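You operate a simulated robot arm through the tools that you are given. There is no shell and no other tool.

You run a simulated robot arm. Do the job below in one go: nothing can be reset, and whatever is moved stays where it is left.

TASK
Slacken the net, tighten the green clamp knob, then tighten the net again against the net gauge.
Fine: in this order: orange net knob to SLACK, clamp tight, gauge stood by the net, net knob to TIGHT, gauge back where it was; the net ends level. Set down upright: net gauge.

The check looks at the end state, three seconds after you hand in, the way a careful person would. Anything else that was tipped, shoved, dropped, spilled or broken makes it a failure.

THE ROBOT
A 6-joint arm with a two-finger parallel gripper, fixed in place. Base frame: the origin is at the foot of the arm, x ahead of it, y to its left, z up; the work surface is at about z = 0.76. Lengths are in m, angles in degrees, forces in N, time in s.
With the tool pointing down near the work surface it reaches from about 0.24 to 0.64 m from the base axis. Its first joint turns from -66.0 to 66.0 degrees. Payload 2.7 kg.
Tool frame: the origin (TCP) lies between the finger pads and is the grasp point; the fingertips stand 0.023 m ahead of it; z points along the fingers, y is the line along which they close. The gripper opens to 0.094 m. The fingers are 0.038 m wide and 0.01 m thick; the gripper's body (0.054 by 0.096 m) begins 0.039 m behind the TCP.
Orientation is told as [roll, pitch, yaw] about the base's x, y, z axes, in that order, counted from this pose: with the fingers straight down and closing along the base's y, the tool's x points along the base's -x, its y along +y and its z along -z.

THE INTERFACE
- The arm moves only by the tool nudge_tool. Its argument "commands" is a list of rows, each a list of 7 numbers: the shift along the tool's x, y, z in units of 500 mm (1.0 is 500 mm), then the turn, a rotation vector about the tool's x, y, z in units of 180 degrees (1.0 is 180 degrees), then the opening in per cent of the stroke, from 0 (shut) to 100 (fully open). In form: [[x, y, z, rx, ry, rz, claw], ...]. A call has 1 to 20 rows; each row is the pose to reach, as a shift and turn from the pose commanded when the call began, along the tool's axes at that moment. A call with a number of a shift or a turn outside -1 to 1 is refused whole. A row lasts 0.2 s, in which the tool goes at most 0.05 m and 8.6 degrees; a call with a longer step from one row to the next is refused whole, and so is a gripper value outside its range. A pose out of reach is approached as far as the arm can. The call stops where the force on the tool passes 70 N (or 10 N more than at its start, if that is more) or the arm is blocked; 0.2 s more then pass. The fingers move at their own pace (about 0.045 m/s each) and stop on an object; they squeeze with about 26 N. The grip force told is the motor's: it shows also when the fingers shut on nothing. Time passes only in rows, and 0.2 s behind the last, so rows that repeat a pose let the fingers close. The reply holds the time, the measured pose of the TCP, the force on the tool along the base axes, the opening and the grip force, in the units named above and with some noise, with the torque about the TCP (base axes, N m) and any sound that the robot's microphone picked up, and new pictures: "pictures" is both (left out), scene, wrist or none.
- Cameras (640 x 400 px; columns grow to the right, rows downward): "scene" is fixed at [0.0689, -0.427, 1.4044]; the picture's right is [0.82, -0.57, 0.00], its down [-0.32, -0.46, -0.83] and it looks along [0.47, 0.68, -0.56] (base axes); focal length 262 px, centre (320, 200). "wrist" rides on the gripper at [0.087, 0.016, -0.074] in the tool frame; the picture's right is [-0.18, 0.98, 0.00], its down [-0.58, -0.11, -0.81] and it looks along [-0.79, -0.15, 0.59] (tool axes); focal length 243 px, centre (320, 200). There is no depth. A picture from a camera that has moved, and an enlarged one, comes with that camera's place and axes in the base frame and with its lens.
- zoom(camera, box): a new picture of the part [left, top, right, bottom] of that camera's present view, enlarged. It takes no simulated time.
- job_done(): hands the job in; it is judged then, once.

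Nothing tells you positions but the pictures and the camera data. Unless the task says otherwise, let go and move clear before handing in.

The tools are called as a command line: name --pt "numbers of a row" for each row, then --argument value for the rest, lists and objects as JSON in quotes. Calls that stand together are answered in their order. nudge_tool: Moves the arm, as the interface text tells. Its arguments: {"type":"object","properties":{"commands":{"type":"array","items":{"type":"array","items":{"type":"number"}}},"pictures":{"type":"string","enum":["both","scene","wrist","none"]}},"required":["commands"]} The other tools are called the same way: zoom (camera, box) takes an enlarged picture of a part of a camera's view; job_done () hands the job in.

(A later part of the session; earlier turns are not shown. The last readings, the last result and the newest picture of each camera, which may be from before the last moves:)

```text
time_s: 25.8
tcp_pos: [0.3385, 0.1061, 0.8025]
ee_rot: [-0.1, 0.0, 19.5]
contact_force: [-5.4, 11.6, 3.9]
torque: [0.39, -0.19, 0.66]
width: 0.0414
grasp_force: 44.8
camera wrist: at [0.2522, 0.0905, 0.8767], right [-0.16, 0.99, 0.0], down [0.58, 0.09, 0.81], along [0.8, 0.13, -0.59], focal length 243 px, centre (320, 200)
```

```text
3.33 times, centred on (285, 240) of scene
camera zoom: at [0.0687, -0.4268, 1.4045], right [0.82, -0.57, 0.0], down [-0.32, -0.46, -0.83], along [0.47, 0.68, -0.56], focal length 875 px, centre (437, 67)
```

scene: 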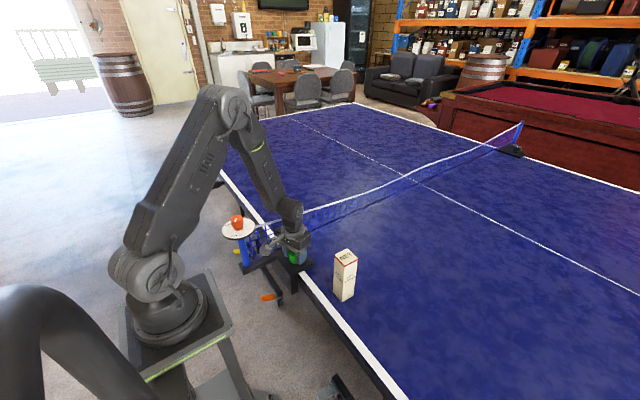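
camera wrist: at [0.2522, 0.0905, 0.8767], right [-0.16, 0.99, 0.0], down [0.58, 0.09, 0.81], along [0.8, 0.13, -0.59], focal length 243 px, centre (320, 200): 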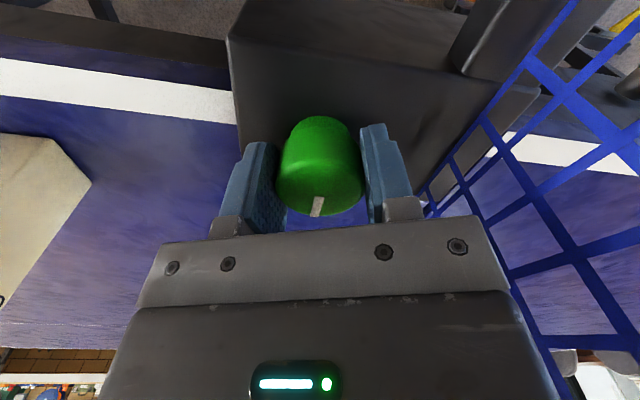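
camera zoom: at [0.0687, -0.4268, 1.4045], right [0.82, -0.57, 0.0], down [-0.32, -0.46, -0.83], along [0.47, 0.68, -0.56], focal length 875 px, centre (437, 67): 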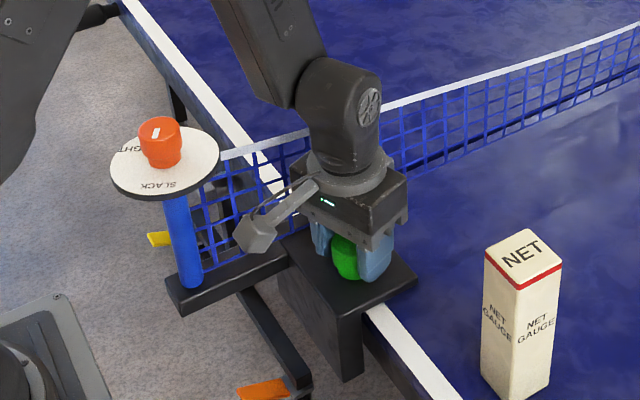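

The torque has risen to 0.66, like at the orange knob's stop, and the dial seems to have shifted slightly (post straightening). I'll look closely before doing anything more.

zoom --camera "scene" --box '[215, 205, 305, 285]'

zoom --camera "scene" --box '[220, 110, 540, 310]'

zoom --camera "wrist" --box '[380, 0, 640, 200]'

```text
5.00 times, centred on (260, 245) of scene
camera zoom: at [0.0687, -0.4268, 1.4045], right [0.82, -0.57, 0.0], down [-0.32, -0.46, -0.83], along [0.47, 0.68, -0.56], focal length 1312 px, centre (620, -25)
```

zoom: 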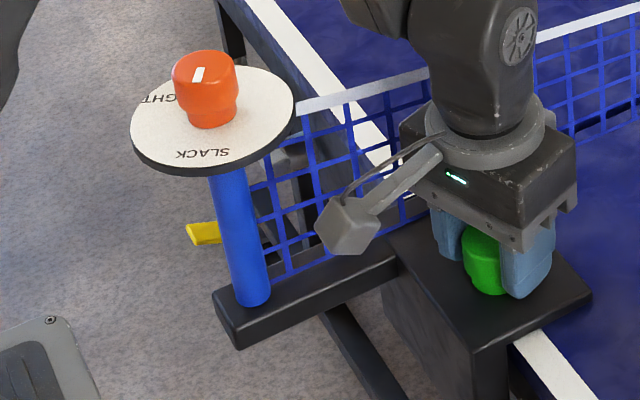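

```text
2.00 times, centred on (380, 210) of scene
camera zoom: at [0.0687, -0.4268, 1.4045], right [0.82, -0.57, 0.0], down [-0.32, -0.46, -0.83], along [0.47, 0.68, -0.56], focal length 525 px, centre (200, 180)
```

zoom: 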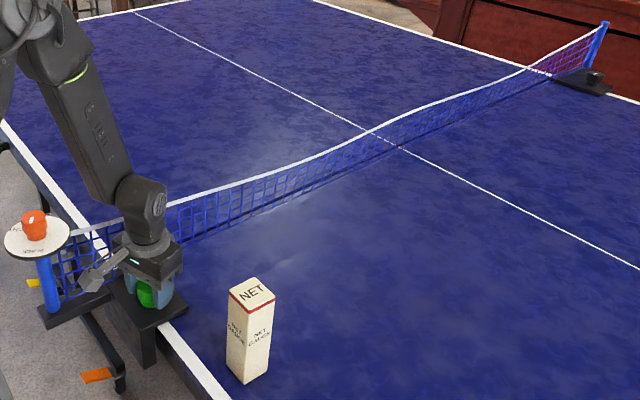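

```text
2.00 times, centred on (510, 100) of wrist
camera zoom: at [0.2522, 0.0905, 0.8767], right [-0.16, 0.99, 0.0], down [0.58, 0.09, 0.81], along [0.8, 0.13, -0.59], focal length 485 px, centre (-60, 400)
```

zoom: 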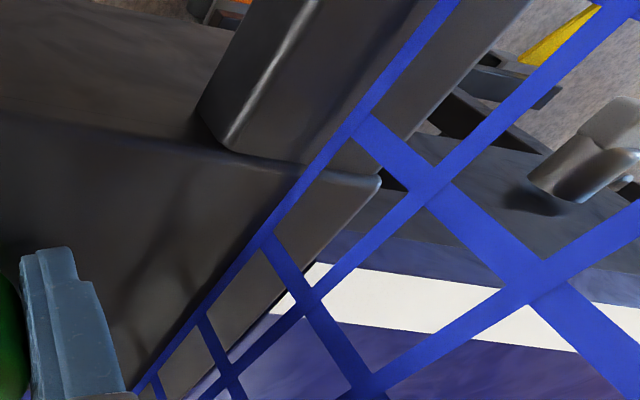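

The post has become straighter but I'm not sure the clamp has bottomed out. I'll try another 5° clockwise and see whether the knob follows or stops.

nudge_tool --pt "0 0 0 0 0 0.014 0" --pt "0 0 0 0 0 0.028 0" --pt "0 0 0 0 0 0.028 0"

zoom --camera "wrist" --box '[220, 60, 420, 240]'

zoom --camera "scene" --box '[215, 205, 305, 285]'

```text
time_s: 26.6
tcp_pos: [0.339, 0.1046, 0.8031]
ee_rot: [-0.1, 0.0, 14.4]
contact_force: [-15.7, 14.4, 10.5]
torque: [0.09, 0.4, 0.73]
width: 0.0414
grasp_force: 45.0
camera wrist: at [0.2506, 0.0982, 0.8767], right [-0.07, 1.0, 0.0], down [0.59, 0.04, 0.81], along [0.8, 0.05, -0.59], focal length 243 px, centre (320, 200)
```

scene: 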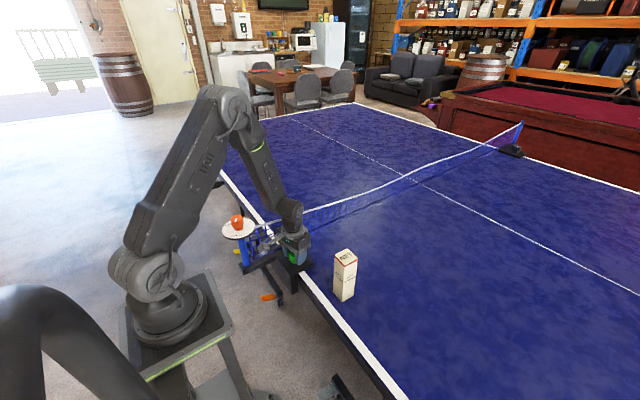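
wrist: 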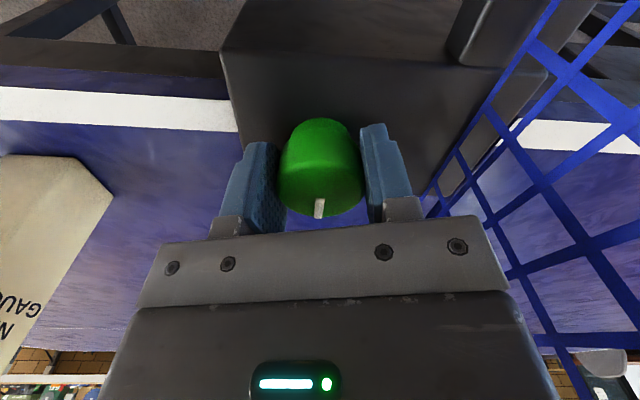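

```text
2.22 times, centred on (320, 150) of wrist
camera zoom: at [0.2506, 0.0982, 0.8767], right [-0.07, 1.0, 0.0], down [0.59, 0.04, 0.81], along [0.8, 0.05, -0.59], focal length 539 px, centre (320, 311)
```

zoom: 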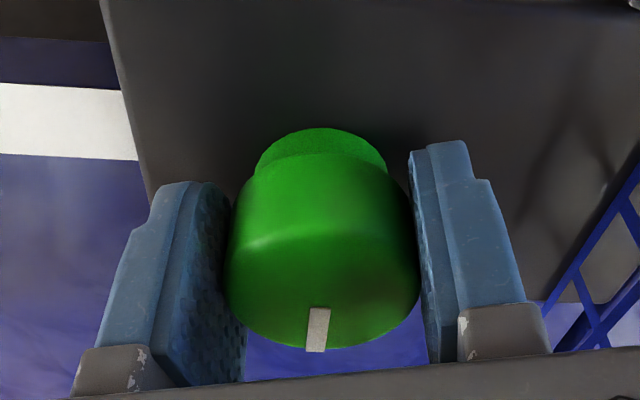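

```text
5.00 times, centred on (260, 245) of scene
camera zoom: at [0.0684, -0.4267, 1.4045], right [0.82, -0.57, 0.0], down [-0.32, -0.46, -0.83], along [0.47, 0.68, -0.56], focal length 1312 px, centre (620, -25)
```

zoom: 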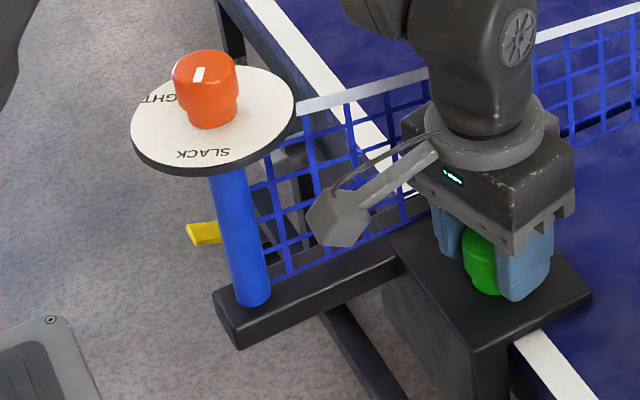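

The knob no longer follows (its mark stays while the tool turned), so the clamp has hit its stop after about 90°, and the post stands upright. I'll open without turning back and lift straight up.

nudge_tool --pt "0 0 0 0 0 0 20" --pt "0 0 0 0 0 0 45" --pt "0 0 0 0 0 0 62" --pt "0 0 0 0 0 0 66" --pt "0 0 0 0 0 0 66" --pt "0 0 -0.03 0 0 0 66" --pt "0 0 -0.08 0 0 0 66" --pt "0 0 -0.14 0 0 0 66" --pt "0 0 -0.2 0 0 0 66" --pt "0 0 -0.26 0 0 0 66" --pt "0 0 -0.33 0 0 0 66" --pt "0 0 -0.4 0 0 0 66" --pt "0 0 -0.48 0 0 0 66"

zoom --camera "scene" --box '[215, 190, 375, 310]'

zoom --camera "wrist" --box '[160, 0, 420, 160]'

```text
time_s: 29.4
tcp_pos: [0.3389, 0.1049, 1.0425]
ee_rot: [0.0, 0.0, 14.5]
contact_force: [0.4, -0.1, 0.5]
torque: [-0.01, -0.02, 0.03]
width: 0.062
grasp_force: 0.0
camera wrist: at [0.2512, 0.0986, 1.1168], right [-0.07, 1.0, 0.0], down [0.59, 0.04, 0.81], along [0.8, 0.05, -0.59], focal length 243 px, centre (320, 200)
```

scene: 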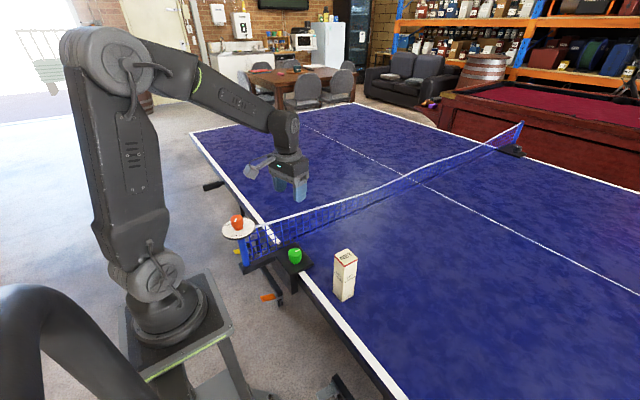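
wrist: 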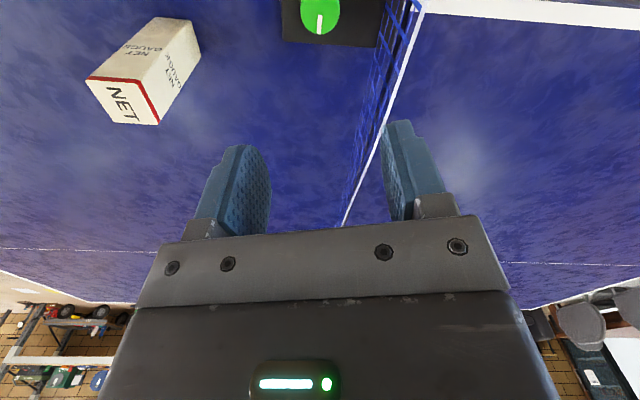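

```text
3.33 times, centred on (295, 250) of scene
camera zoom: at [0.0689, -0.427, 1.4044], right [0.82, -0.57, 0.0], down [-0.32, -0.46, -0.83], along [0.47, 0.68, -0.56], focal length 875 px, centre (403, 33)
```

zoom: 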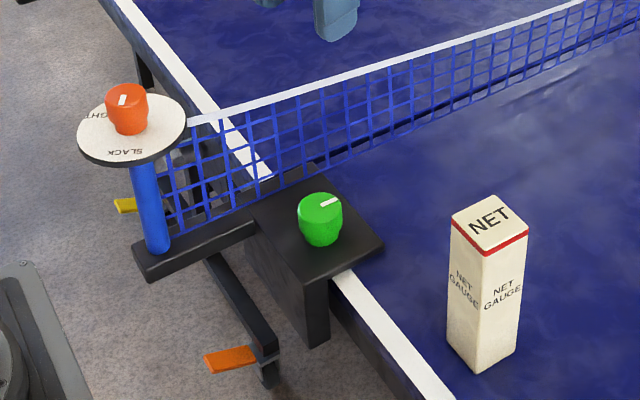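

```text
2.46 times, centred on (290, 80) of wrist
camera zoom: at [0.2512, 0.0986, 1.1168], right [-0.07, 1.0, 0.0], down [0.59, 0.04, 0.81], along [0.8, 0.05, -0.59], focal length 597 px, centre (394, 495)
```

zoom: 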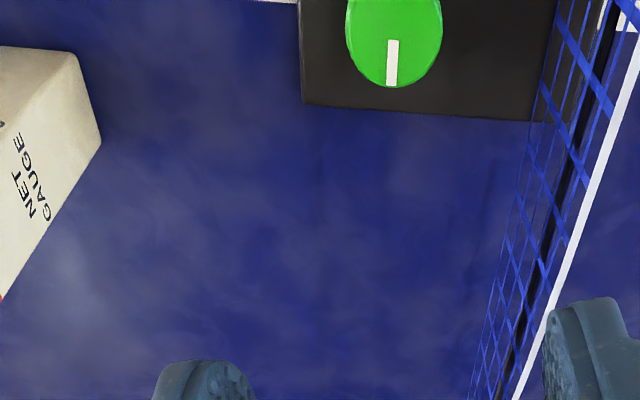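

The clamp pointer has turned a quarter turn and the clamp is at its stop. Now to the gauge: I'll move above it with yaw about 86° to measure its exact pose before gripping.

nudge_tool --pt "-0.002 -0.037 -0.002 0 0 -0.04 70" --pt "-0.004 -0.075 -0.003 0 0 -0.08 70" --pt "-0.006 -0.112 -0.005 0 0 -0.12 70" --pt "-0.008 -0.149 -0.006 0 0 -0.16 70" --pt "-0.01 -0.186 -0.008 0 0 -0.2 70" --pt "-0.012 -0.224 -0.009 0 0 -0.24 70" --pt "-0.014 -0.261 -0.011 0 0 -0.28 70" --pt "-0.016 -0.298 -0.012 0 0 -0.32 70" --pt "-0.018 -0.335 -0.014 0 0 -0.36 70" --pt "-0.0194 -0.3726 -0.015 0 0 -0.397 70"

zoom --camera "wrist" --box '[240, 0, 400, 140]'

zoom --camera "scene" --box '[300, 230, 400, 310]'

```text
time_s: 31.6
tcp_pos: [0.3954, -0.0754, 1.0497]
ee_rot: [0.0, 0.0, 86.0]
contact_force: [-0.7, -0.3, -0.3]
torque: [0.0, 0.02, -0.03]
width: 0.066
grasp_force: 0.0
camera wrist: at [0.3735, -0.1601, 1.1244], right [-0.97, 0.25, 0.0], down [0.15, 0.57, 0.81], along [0.2, 0.78, -0.59], focal length 243 px, centre (320, 200)
```

scene: 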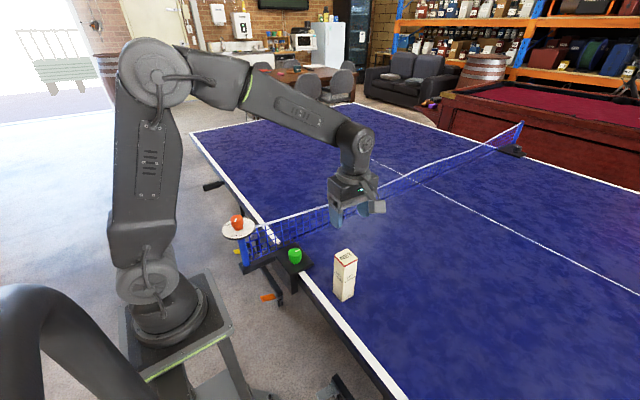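
wrist: 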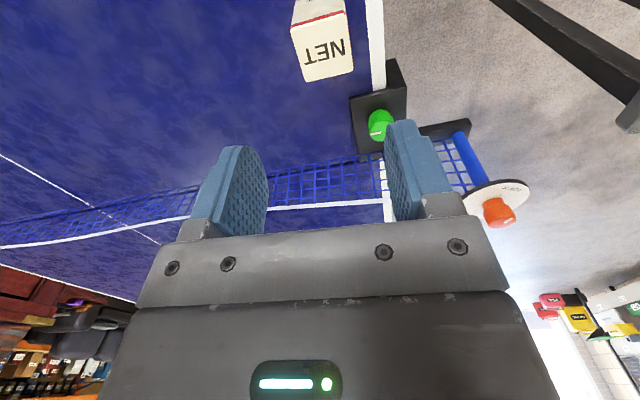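

```text
2.86 times, centred on (320, 70) of wrist
camera zoom: at [0.3735, -0.1601, 1.1244], right [-0.97, 0.25, 0.0], down [0.15, 0.57, 0.81], along [0.2, 0.78, -0.59], focal length 693 px, centre (320, 571)
```

zoom: 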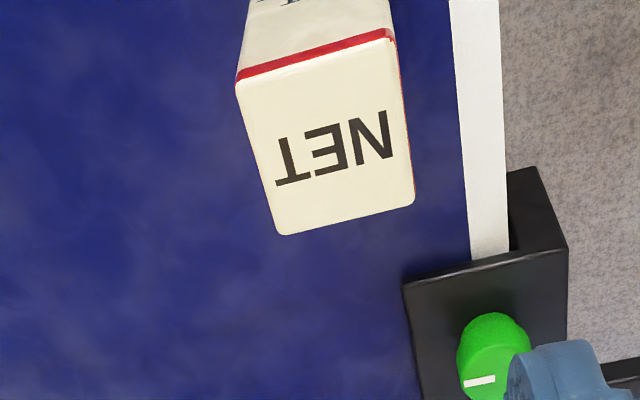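

```text
5.00 times, centred on (350, 270) of scene
camera zoom: at [0.0689, -0.427, 1.4044], right [0.82, -0.57, 0.0], down [-0.32, -0.46, -0.83], along [0.47, 0.68, -0.56], focal length 1312 px, centre (170, -150)
```

zoom: 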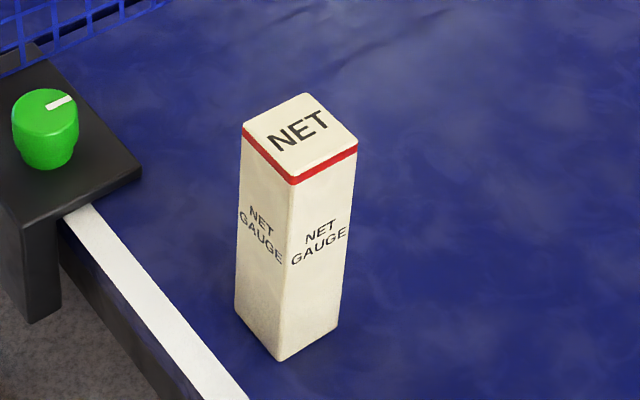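

The gauge is centred at about (0.393, -0.0735), turned about -2°, with its top near 0.91. I'll descend with the fingers on its ±x faces.

nudge_tool --pt "-0.004 0.004 0.03 0 0 -0.011 70" --pt "-0.004 0.004 0.07 0 0 -0.011 70" --pt "-0.004 0.004 0.11 0 0 -0.011 70" --pt "-0.004 0.004 0.15 0 0 -0.011 70" --pt "-0.004 0.004 0.19 0 0 -0.011 70" --pictures "both"

zoom --camera "scene" --box '[290, 190, 410, 310]'

zoom --camera "wrist" --box '[180, 0, 460, 220]'

```text
time_s: 32.8
tcp_pos: [0.3938, -0.072, 0.9546]
ee_rot: [0.0, 0.0, 87.9]
contact_force: [0.5, -0.4, 1.0]
torque: [-0.02, 0.0, 0.02]
width: 0.0656
grasp_force: 0.0
camera wrist: at [0.3741, -0.1585, 1.0293], right [-0.98, 0.22, 0.0], down [0.13, 0.58, 0.81], along [0.18, 0.79, -0.59], focal length 243 px, centre (320, 200)
```

scene: 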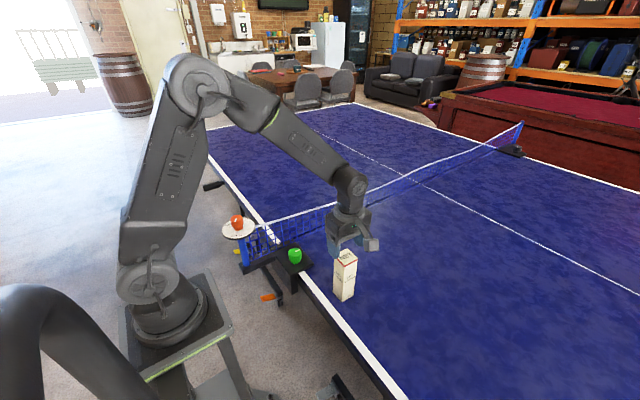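
wrist: 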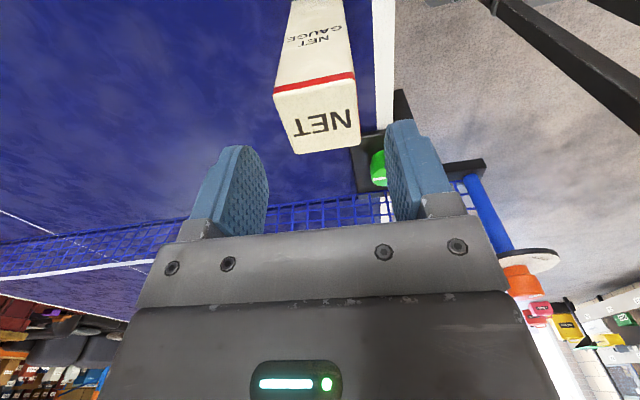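

```text
3.33 times, centred on (350, 250) of scene
camera zoom: at [0.0689, -0.427, 1.4044], right [0.82, -0.57, 0.0], down [-0.32, -0.46, -0.83], along [0.47, 0.68, -0.56], focal length 875 px, centre (220, 33)
```

zoom: 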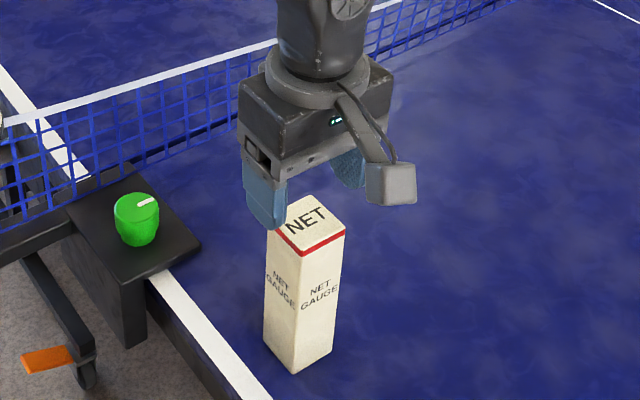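

```text
1.82 times, centred on (320, 110) of wrist
camera zoom: at [0.3741, -0.1585, 1.0293], right [-0.98, 0.22, 0.0], down [0.13, 0.58, 0.81], along [0.18, 0.79, -0.59], focal length 441 px, centre (320, 364)
```

zoom: 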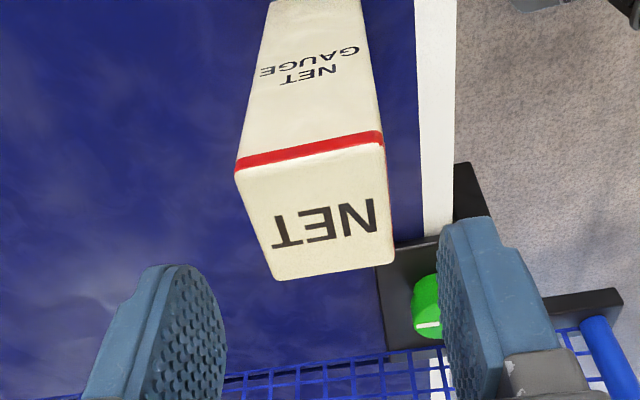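

Alignment holds: gauge centre (0.392, -0.074). Descending to grip height and closing.

nudge_tool --pt "0.003 0.0024 0.03 0 0 0 70" --pt "0.003 0.0024 0.06 0 0 0 70" --pt "0.003 0.0024 0.09 0 0 0 70" --pt "0.003 0.0024 0.115 0 0 0 70" --pt "0.003 0.0024 0.138 0 0 0 70" --pt "0.003 0.0024 0.138 0 0 0 70" --pictures "both"

zoom --camera "scene" --box '[290, 190, 410, 310]'

```text
time_s: 34.2
tcp_pos: [0.3919, -0.0731, 0.8854]
ee_rot: [0.1, -0.1, 87.9]
contact_force: [1.0, -0.2, -0.1]
torque: [-0.03, 0.01, -0.03]
width: 0.0658
grasp_force: 0.1
camera wrist: at [0.372, -0.1598, 0.96], right [-0.98, 0.22, 0.0], down [0.13, 0.58, 0.81], along [0.18, 0.79, -0.59], focal length 243 px, centre (320, 200)
```

scene: 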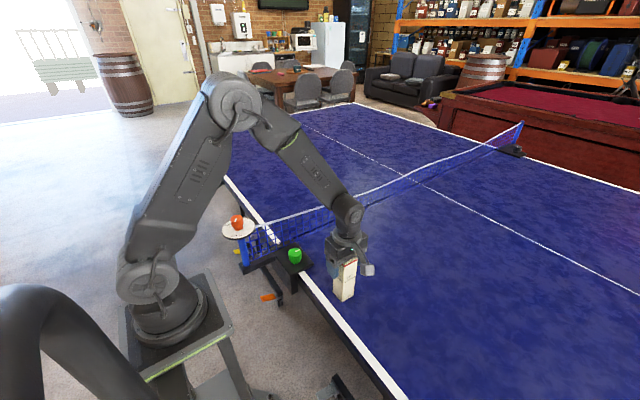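
wrist: 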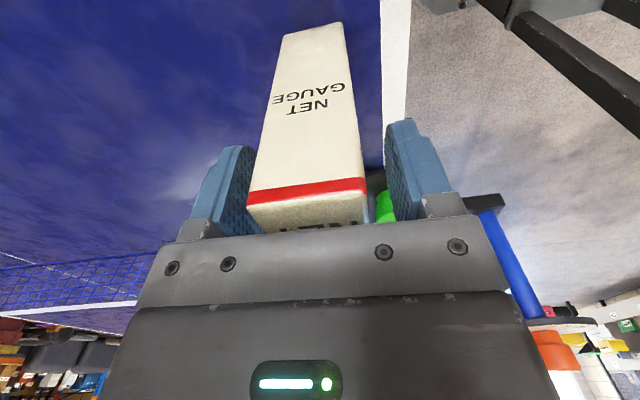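

```text
3.33 times, centred on (350, 250) of scene
camera zoom: at [0.0689, -0.427, 1.4044], right [0.82, -0.57, 0.0], down [-0.32, -0.46, -0.83], along [0.47, 0.68, -0.56], focal length 875 px, centre (220, 33)
```

zoom: 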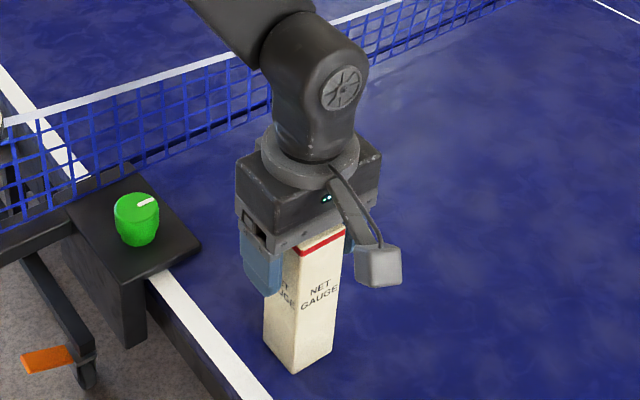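

The gauge sits between the fingers as expected. Closing on it.

nudge_tool --pt "0 0 0 0 0 0 60" --pt "0 0 0 0 0 0 50" --pt "0 0 0 0 0 0 40" --pt "0 0 0 0 0 0 30" --pt "0 0 0 0 0 0 30" --pt "0 0 0 0 0 0 30" --pictures "wrist"

```text
time_s: 35.6
tcp_pos: [0.3921, -0.0737, 0.8868]
ee_rot: [0.0, 0.0, 87.9]
contact_force: [1.0, 0.4, 0.7]
torque: [-0.05, -0.08, -0.01]
width: 0.0439
grasp_force: 26.1
camera wrist: at [0.3721, -0.1598, 0.9602], right [-0.98, 0.22, 0.0], down [0.13, 0.58, 0.81], along [0.18, 0.79, -0.59], focal length 243 px, centre (320, 200)
```

wrist: 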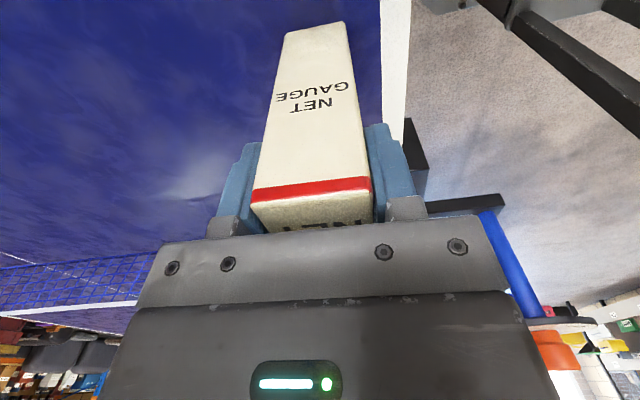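

Gripped at 44 mm. I'll lift it 30 mm and carry it toward the net, stopping about 3 cm short to look.

nudge_tool --pt "0 0 -0.02 0 0 0 30" --pt "0 0 -0.04 0 0 0 30" --pt "0 0 -0.06 0 0 0 30" --pt "-0.03 -0.01 -0.06 0 0 0 30" --pt "-0.07 -0.022 -0.06 0 0 0 30" --pt "-0.11 -0.034 -0.06 0 0 0 30" --pt "-0.15 -0.046 -0.06 0 0 0 30" --pt "-0.19 -0.057 -0.06 0 0 0 30" --pt "-0.23 -0.068 -0.06 0 0 0 30" --pt "-0.27 -0.08 -0.06 0 0 0 30" --pt "-0.31 -0.091 -0.06 0 0 0 30" --pt "-0.35 -0.102 -0.06 0 0 0 30" --pt "-0.375 -0.108 -0.06 0 0 0 30" --pt "-0.3914 -0.1118 -0.06 0 0 0 30"

zoom --camera "scene" --box '[250, 150, 430, 290]'

zoom --camera "wrist" --box '[0, 0, 640, 400]'

```text
time_s: 38.6
tcp_pos: [0.455, 0.1194, 0.9156]
ee_rot: [0.0, 0.0, 87.9]
contact_force: [0.2, -0.1, -1.2]
torque: [-0.03, -0.02, -0.03]
width: 0.0437
grasp_force: 25.7
camera wrist: at [0.4358, 0.034, 0.9901], right [-0.98, 0.22, 0.0], down [0.13, 0.58, 0.81], along [0.18, 0.79, -0.59], focal length 243 px, centre (320, 200)
```

scene: 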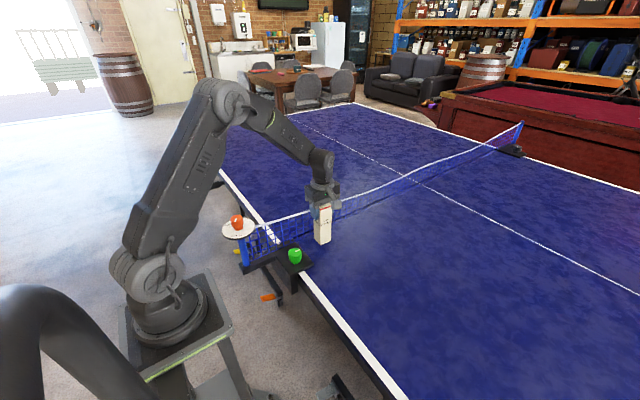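
wrist: 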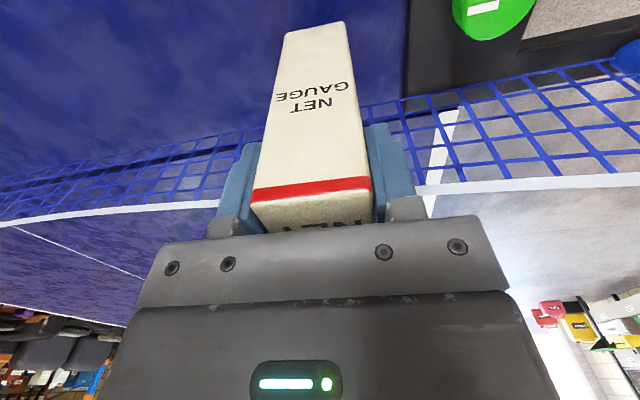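

```text
2.86 times, centred on (340, 220) of scene
camera zoom: at [0.0689, -0.427, 1.4044], right [0.82, -0.57, 0.0], down [-0.32, -0.46, -0.83], along [0.47, 0.68, -0.56], focal length 750 px, centre (263, 143)
```

zoom: 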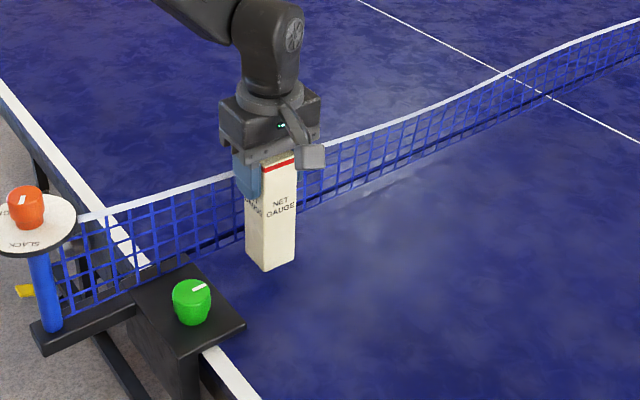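

```text
1.00 times, centred on (320, 200) of wrist (not enlarged: the box is as wide or as high as the picture)
camera zoom: at [0.4358, 0.034, 0.9901], right [-0.98, 0.22, 0.0], down [0.13, 0.58, 0.81], along [0.18, 0.79, -0.59], focal length 243 px, centre (320, 200)
```

zoom: 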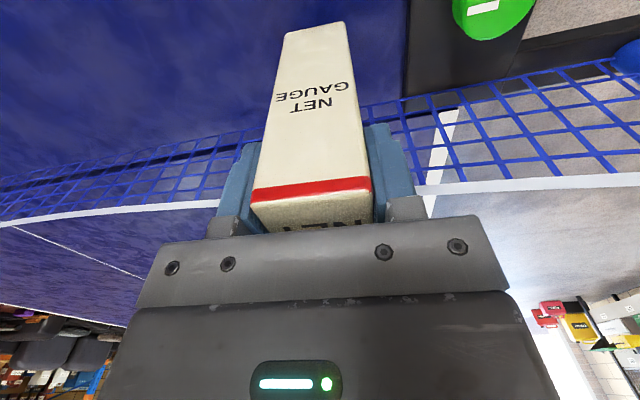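

The net plane is at about y 0.182, sagging to z ≈ 0.87 here. I'll move the gauge to y = 0.150 (about 1 cm gap) and lower it onto the table.

nudge_tool --pt "-0.02 0.0007 0 0 0 0 30" --pt "-0.04 0.0015 0 0 0 0 30" --pt "-0.06 0.0022 0 0 0 0 30" --pt "-0.06 0.0022 0.015 0 0 0 30" --pt "-0.06 0.0022 0.03 0 0 0 30" --pt "-0.06 0.0022 0.042 0 0 0 30" --pt "-0.06 0.0022 0.052 0 0 0 30" --pt "-0.06 0.0022 0.0592 0 0 0 30" --pt "-0.06 0.0022 0.0592 0 0 0 30"

zoom --camera "scene" --box '[270, 160, 390, 280]'

```text
time_s: 40.6
tcp_pos: [0.4547, 0.1502, 0.8861]
ee_rot: [0.0, 0.0, 87.9]
contact_force: [0.8, 0.7, -2.6]
torque: [-0.02, 0.0, 0.04]
width: 0.0437
grasp_force: 26.0
camera wrist: at [0.4358, 0.0641, 0.9605], right [-0.98, 0.22, 0.0], down [0.13, 0.58, 0.81], along [0.18, 0.79, -0.59], focal length 243 px, centre (320, 200)
```

scene: 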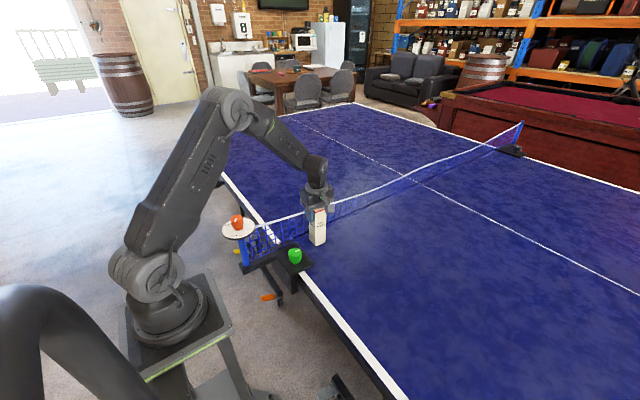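
wrist: 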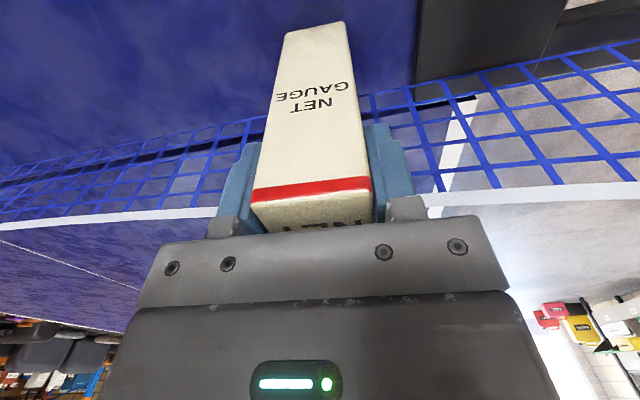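

```text
3.33 times, centred on (330, 220) of scene
camera zoom: at [0.0689, -0.427, 1.4044], right [0.82, -0.57, 0.0], down [-0.32, -0.46, -0.83], along [0.47, 0.68, -0.56], focal length 875 px, centre (287, 133)
```

zoom: 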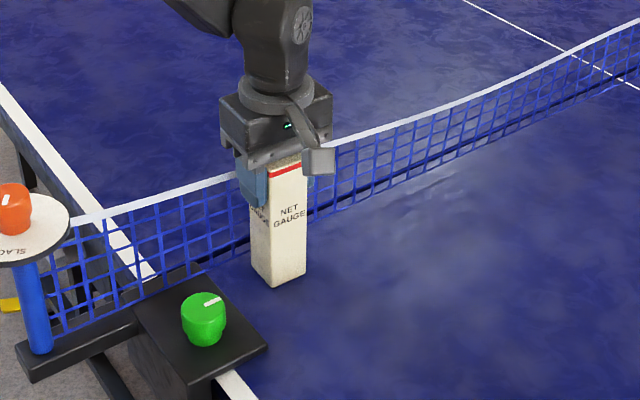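

There's about 15 mm gap left, so I'll move it 5 mm closer, set it fully down, then open and lift off.

nudge_tool --pt "0 0 -0.005 0 0 0 30" --pt "-0.005 0 -0.005 0 0 0 30" --pt "-0.01 0 -0.005 0 0 0 30" --pt "-0.01 0 0 0 0 0 30" --pt "-0.01 0 0.001 0 0 0 30" --pt "-0.01 0 0.001 0 0 0 45" --pt "-0.01 0 0.001 0 0 0 55" --pt "-0.01 0 0.001 0 0 0 65" --pt "-0.01 0 0.001 0 0 0 70" --pt "-0.01 0 0.001 0 0 0 70"

zoom --camera "scene" --box '[270, 160, 390, 280]'

```text
time_s: 42.8
tcp_pos: [0.456, 0.1567, 0.8856]
ee_rot: [0.0, 0.0, 87.9]
contact_force: [0.0, 0.2, -1.0]
torque: [0.0, -0.01, 0.01]
width: 0.0655
grasp_force: 0.0
camera wrist: at [0.436, 0.0692, 0.9602], right [-0.98, 0.22, 0.0], down [0.13, 0.58, 0.81], along [0.18, 0.79, -0.59], focal length 243 px, centre (320, 200)
```

scene: 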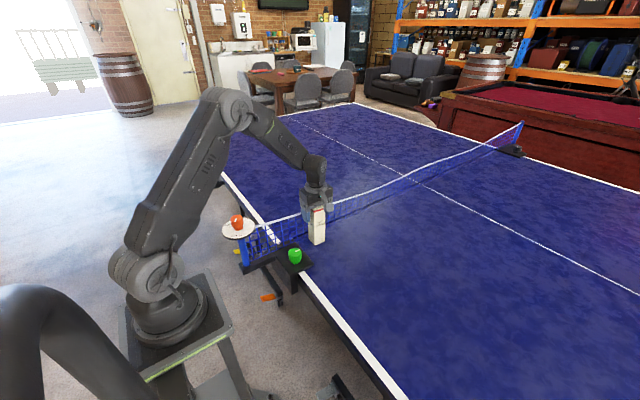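
wrist: 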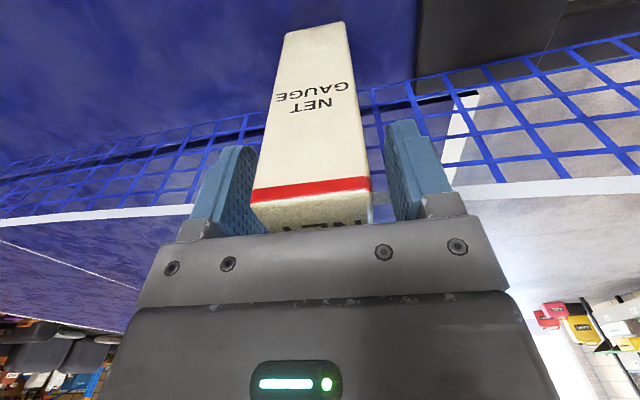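

```text
3.33 times, centred on (330, 220) of scene
camera zoom: at [0.0689, -0.427, 1.4044], right [0.82, -0.57, 0.0], down [-0.32, -0.46, -0.83], along [0.47, 0.68, -0.56], focal length 875 px, centre (287, 133)
```

zoom: 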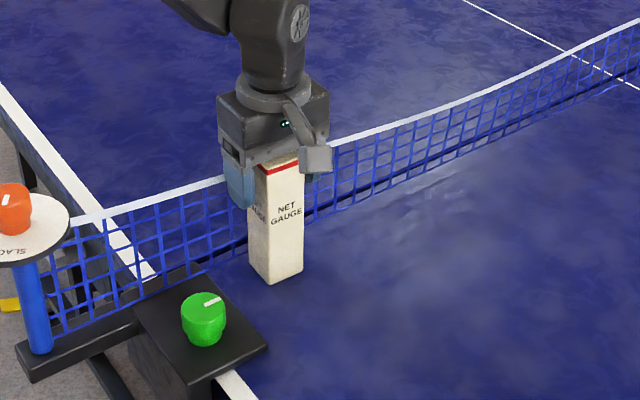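

The gauge is standing by the net, released. I'll lift straight up and then move over to the orange knob again, keeping this yaw.

nudge_tool --pt "0 0 -0.02 0 0 0 70" --pt "0 0 -0.06 0 0 0 70" --pt "0 0 -0.12 0 0 0 70" --pt "0 0 -0.18 0 0 0 70" --pt "0 0 -0.24 0 0 0 70" --pt "0 0 -0.3 0 0 0 70" --pt "0 0 -0.34 0 0 0 70" --pt "-0.002 0.03 -0.35 0 0 0 70" --pt "-0.004 0.08 -0.35 0 0 0 70" --pt "-0.006 0.14 -0.35 0 0 0 70" --pt "-0.009 0.2 -0.35 0 0 0 70" --pt "-0.012 0.26 -0.35 0 0 0 70" --pt "-0.015 0.32 -0.35 0 0 0 70" --pt "-0.018 0.38 -0.35 0 0 0 70" --pt "-0.021 0.44 -0.35 0 0 0 70" --pt "-0.0238 0.485 -0.35 0 0 0 70" --pt "-0.0238 0.499 -0.35 0 0 0 70"

zoom --camera "scene" --box '[210, 190, 350, 280]'

zoom --camera "scene" --box '[215, 205, 265, 245]'

zoom --camera "wrist" --box '[240, 0, 400, 120]'

```text
time_s: 46.4
tcp_pos: [0.2059, 0.1776, 1.0593]
ee_rot: [0.0, 0.0, 88.0]
contact_force: [-0.1, -0.3, 0.5]
torque: [0.03, -0.04, -0.03]
width: 0.0655
grasp_force: 0.0
camera wrist: at [0.1865, 0.0905, 1.1349], right [-0.98, 0.22, 0.0], down [0.13, 0.58, 0.81], along [0.18, 0.79, -0.59], focal length 243 px, centre (320, 200)
```

scene: 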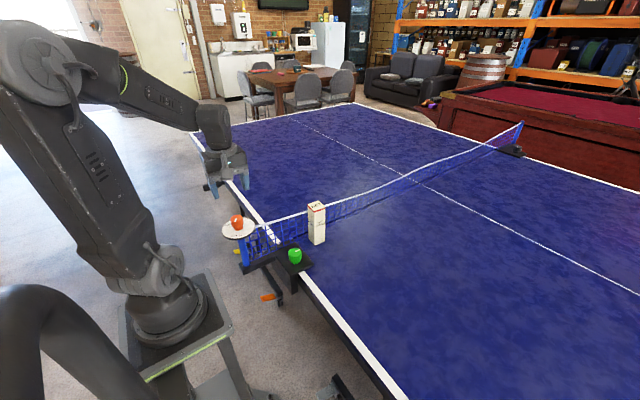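
wrist: 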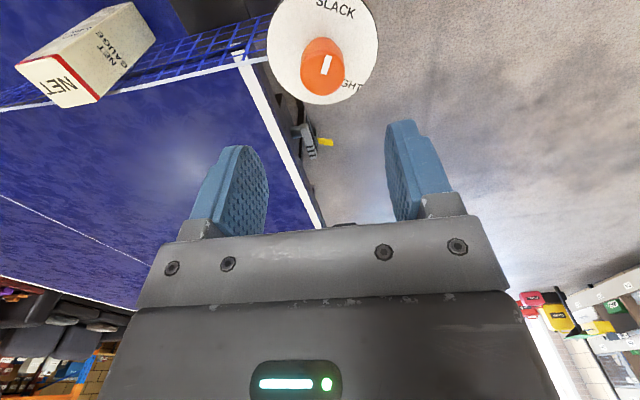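

```text
4.44 times, centred on (280, 235) of scene
camera zoom: at [0.0689, -0.427, 1.4044], right [0.82, -0.57, 0.0], down [-0.32, -0.46, -0.83], along [0.47, 0.68, -0.56], focal length 1166 px, centre (498, 44)
```

zoom: 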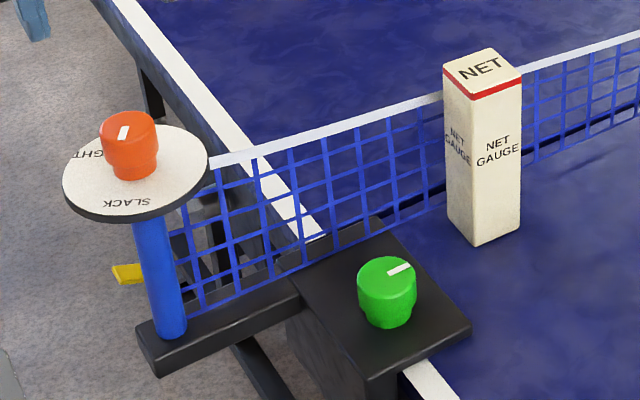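

```text
10.00 times, centred on (240, 225) of scene
camera zoom: at [0.0689, -0.427, 1.4044], right [0.82, -0.57, 0.0], down [-0.32, -0.46, -0.83], along [0.47, 0.68, -0.56], focal length 2624 px, centre (1120, -50)
```

zoom: 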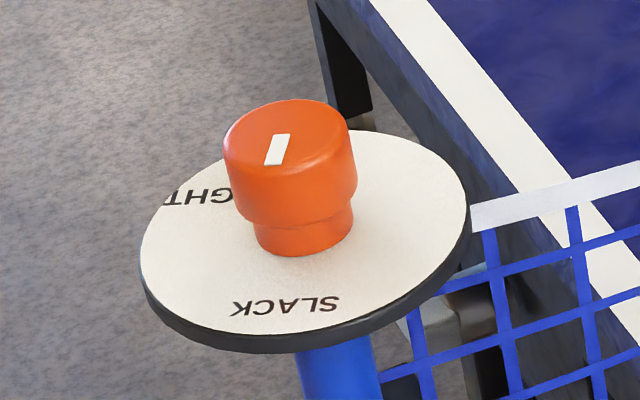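

```text
3.33 times, centred on (320, 60) of wrist
camera zoom: at [0.1865, 0.0905, 1.1349], right [-0.98, 0.22, 0.0], down [0.13, 0.58, 0.81], along [0.18, 0.79, -0.59], focal length 809 px, centre (320, 667)
```

zoom: 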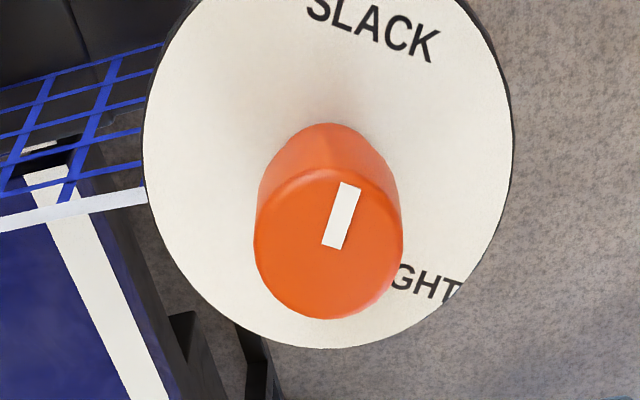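

The gauge stands by the net. The dial is now upright with the knob at about (0.205, 0.179), pointer still at SLACK. I'll descend around the knob with a slightly smaller opening.

nudge_tool --pt "-0.003 0.002 0.03 0 0 0 60" --pt "-0.003 0.002 0.07 0 0 0 60" --pt "-0.003 0.002 0.11 0 0 0 60" --pt "-0.003 0.002 0.14 0 0 0 60"

zoom --camera "wrist" --box '[220, 20, 420, 220]'

zoom --camera "scene" --box '[200, 180, 300, 260]'

```text
time_s: 47.4
tcp_pos: [0.2064, 0.1783, 0.9902]
ee_rot: [0.1, 0.0, 87.9]
contact_force: [-0.9, -0.5, 0.1]
torque: [0.0, -0.01, 0.02]
width: 0.0565
grasp_force: 0.0
camera wrist: at [0.1857, 0.0919, 1.0647], right [-0.98, 0.22, 0.0], down [0.13, 0.58, 0.81], along [0.18, 0.79, -0.59], focal length 243 px, centre (320, 200)
```

scene: 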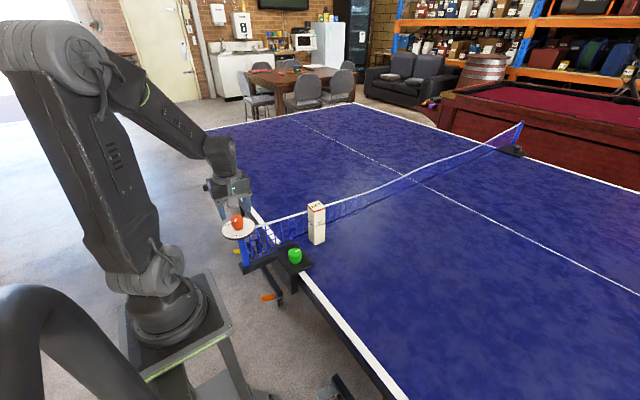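
wrist: 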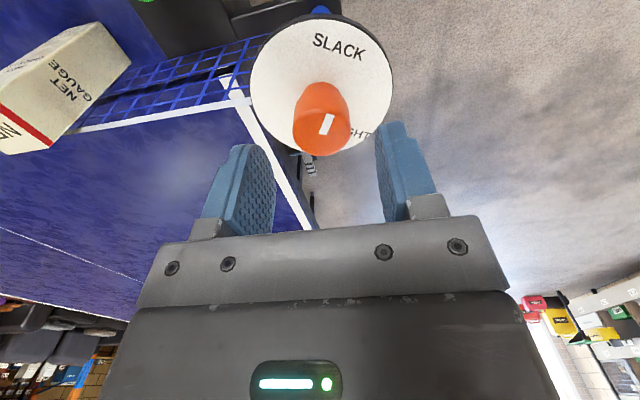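

```text
2.00 times, centred on (320, 120) of wrist
camera zoom: at [0.1857, 0.0919, 1.0647], right [-0.98, 0.22, 0.0], down [0.13, 0.58, 0.81], along [0.18, 0.79, -0.59], focal length 485 px, centre (320, 360)
```

zoom: 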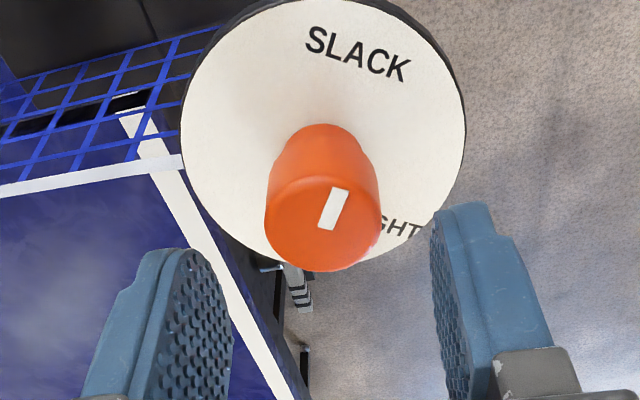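

```text
5.00 times, centred on (250, 220) of scene
camera zoom: at [0.0689, -0.427, 1.4044], right [0.82, -0.57, 0.0], down [-0.32, -0.46, -0.83], along [0.47, 0.68, -0.56], focal length 1312 px, centre (670, 100)
```

zoom: 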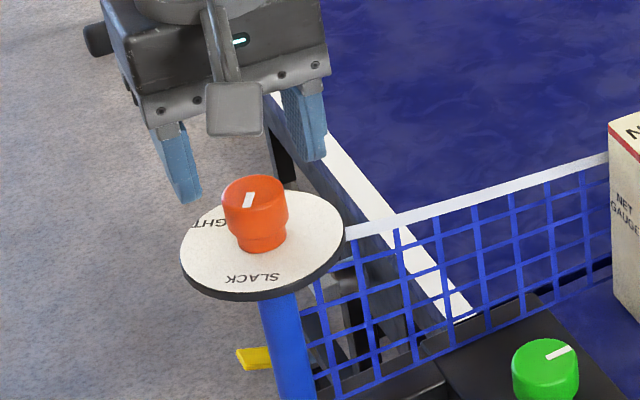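

Refined knob position (0.2048, 0.179), top z ≈ 0.951. Final descent and close.

nudge_tool --pt "-0.001 0.003 0.02 0 0 0 60" --pt "-0.001 0.003 0.04 0 0 0 60" --pt "-0.001 0.003 0.06 0 0 0 60" --pt "-0.001 0.003 0.08 0 0 0 60" --pt "-0.001 0.003 0.08 0 0 0 60"

zoom --camera "scene" --box '[200, 180, 300, 260]'

```text
time_s: 48.6
tcp_pos: [0.2045, 0.1792, 0.9499]
ee_rot: [0.0, -0.1, 87.9]
contact_force: [1.4, 0.5, 0.2]
torque: [0.05, -0.03, 0.04]
width: 0.0565
grasp_force: 0.1
camera wrist: at [0.1845, 0.0921, 1.025], right [-0.98, 0.22, 0.0], down [0.13, 0.58, 0.81], along [0.18, 0.79, -0.59], focal length 243 px, centre (320, 200)
```

scene: 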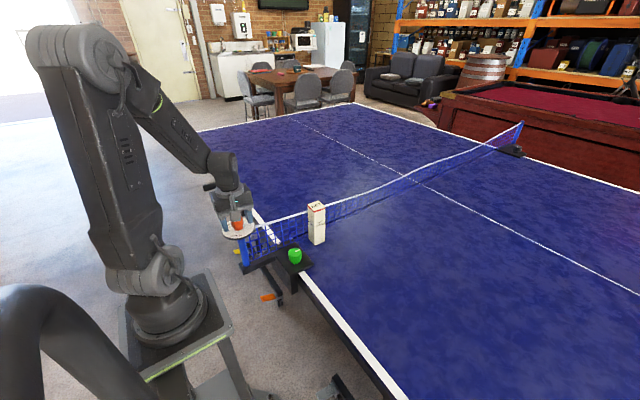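
wrist: 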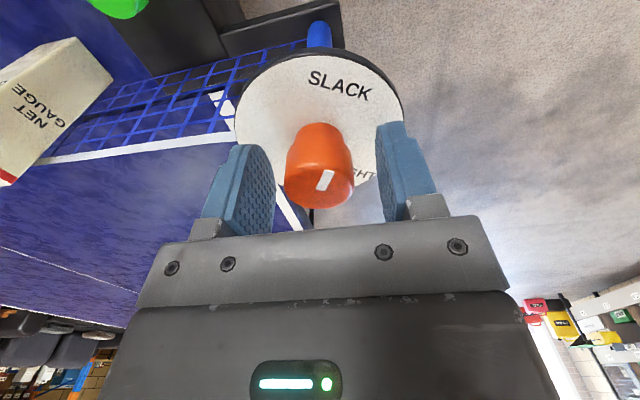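

```text
5.00 times, centred on (250, 220) of scene
camera zoom: at [0.0689, -0.427, 1.4044], right [0.82, -0.57, 0.0], down [-0.32, -0.46, -0.83], along [0.47, 0.68, -0.56], focal length 1312 px, centre (670, 100)
```

zoom: 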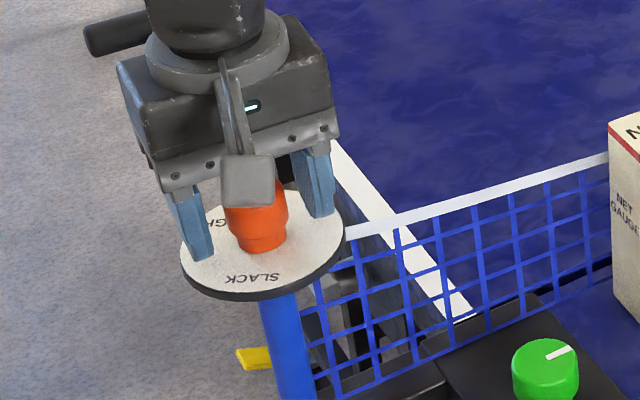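

Fingers straddle the knob. Closing, then I'll turn clockwise.

nudge_tool --pt "0 0 0 0 0 0 40" --pt "0 0 0 0 0 0 20" --pt "0 0 0 0 0 0 0" --pt "0 0 0 0 0 0 0" --pt "0 0 0 0 0 0 0" --pictures "wrist"

zoom --camera "wrist" --box '[220, 20, 420, 220]'

```text
time_s: 49.8
tcp_pos: [0.2049, 0.1795, 0.9509]
ee_rot: [-0.2, 0.0, 87.9]
contact_force: [14.5, -0.9, -8.0]
torque: [0.1, -0.21, -0.03]
width: 0.033
grasp_force: 44.7
camera wrist: at [0.1851, 0.0922, 1.0251], right [-0.98, 0.22, 0.0], down [0.13, 0.58, 0.81], along [0.18, 0.79, -0.59], focal length 243 px, centre (320, 200)
```

wrist: 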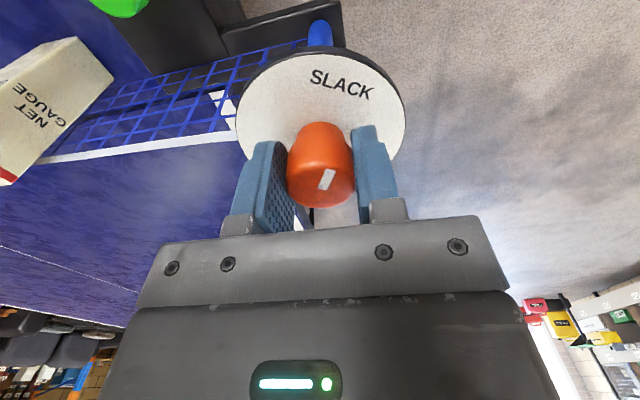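

```text
2.00 times, centred on (320, 120) of wrist
camera zoom: at [0.1851, 0.0922, 1.0251], right [-0.98, 0.22, 0.0], down [0.13, 0.58, 0.81], along [0.18, 0.79, -0.59], focal length 485 px, centre (320, 360)
```

zoom: 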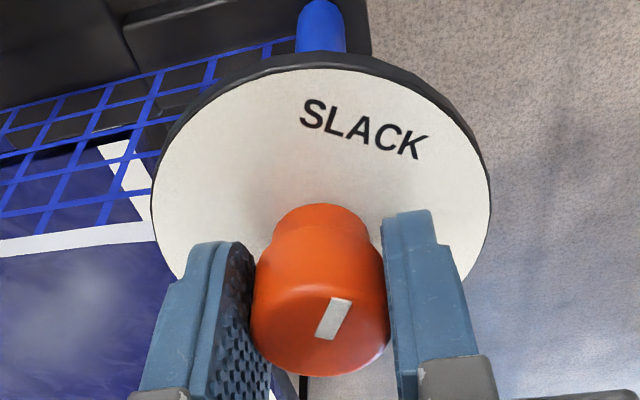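

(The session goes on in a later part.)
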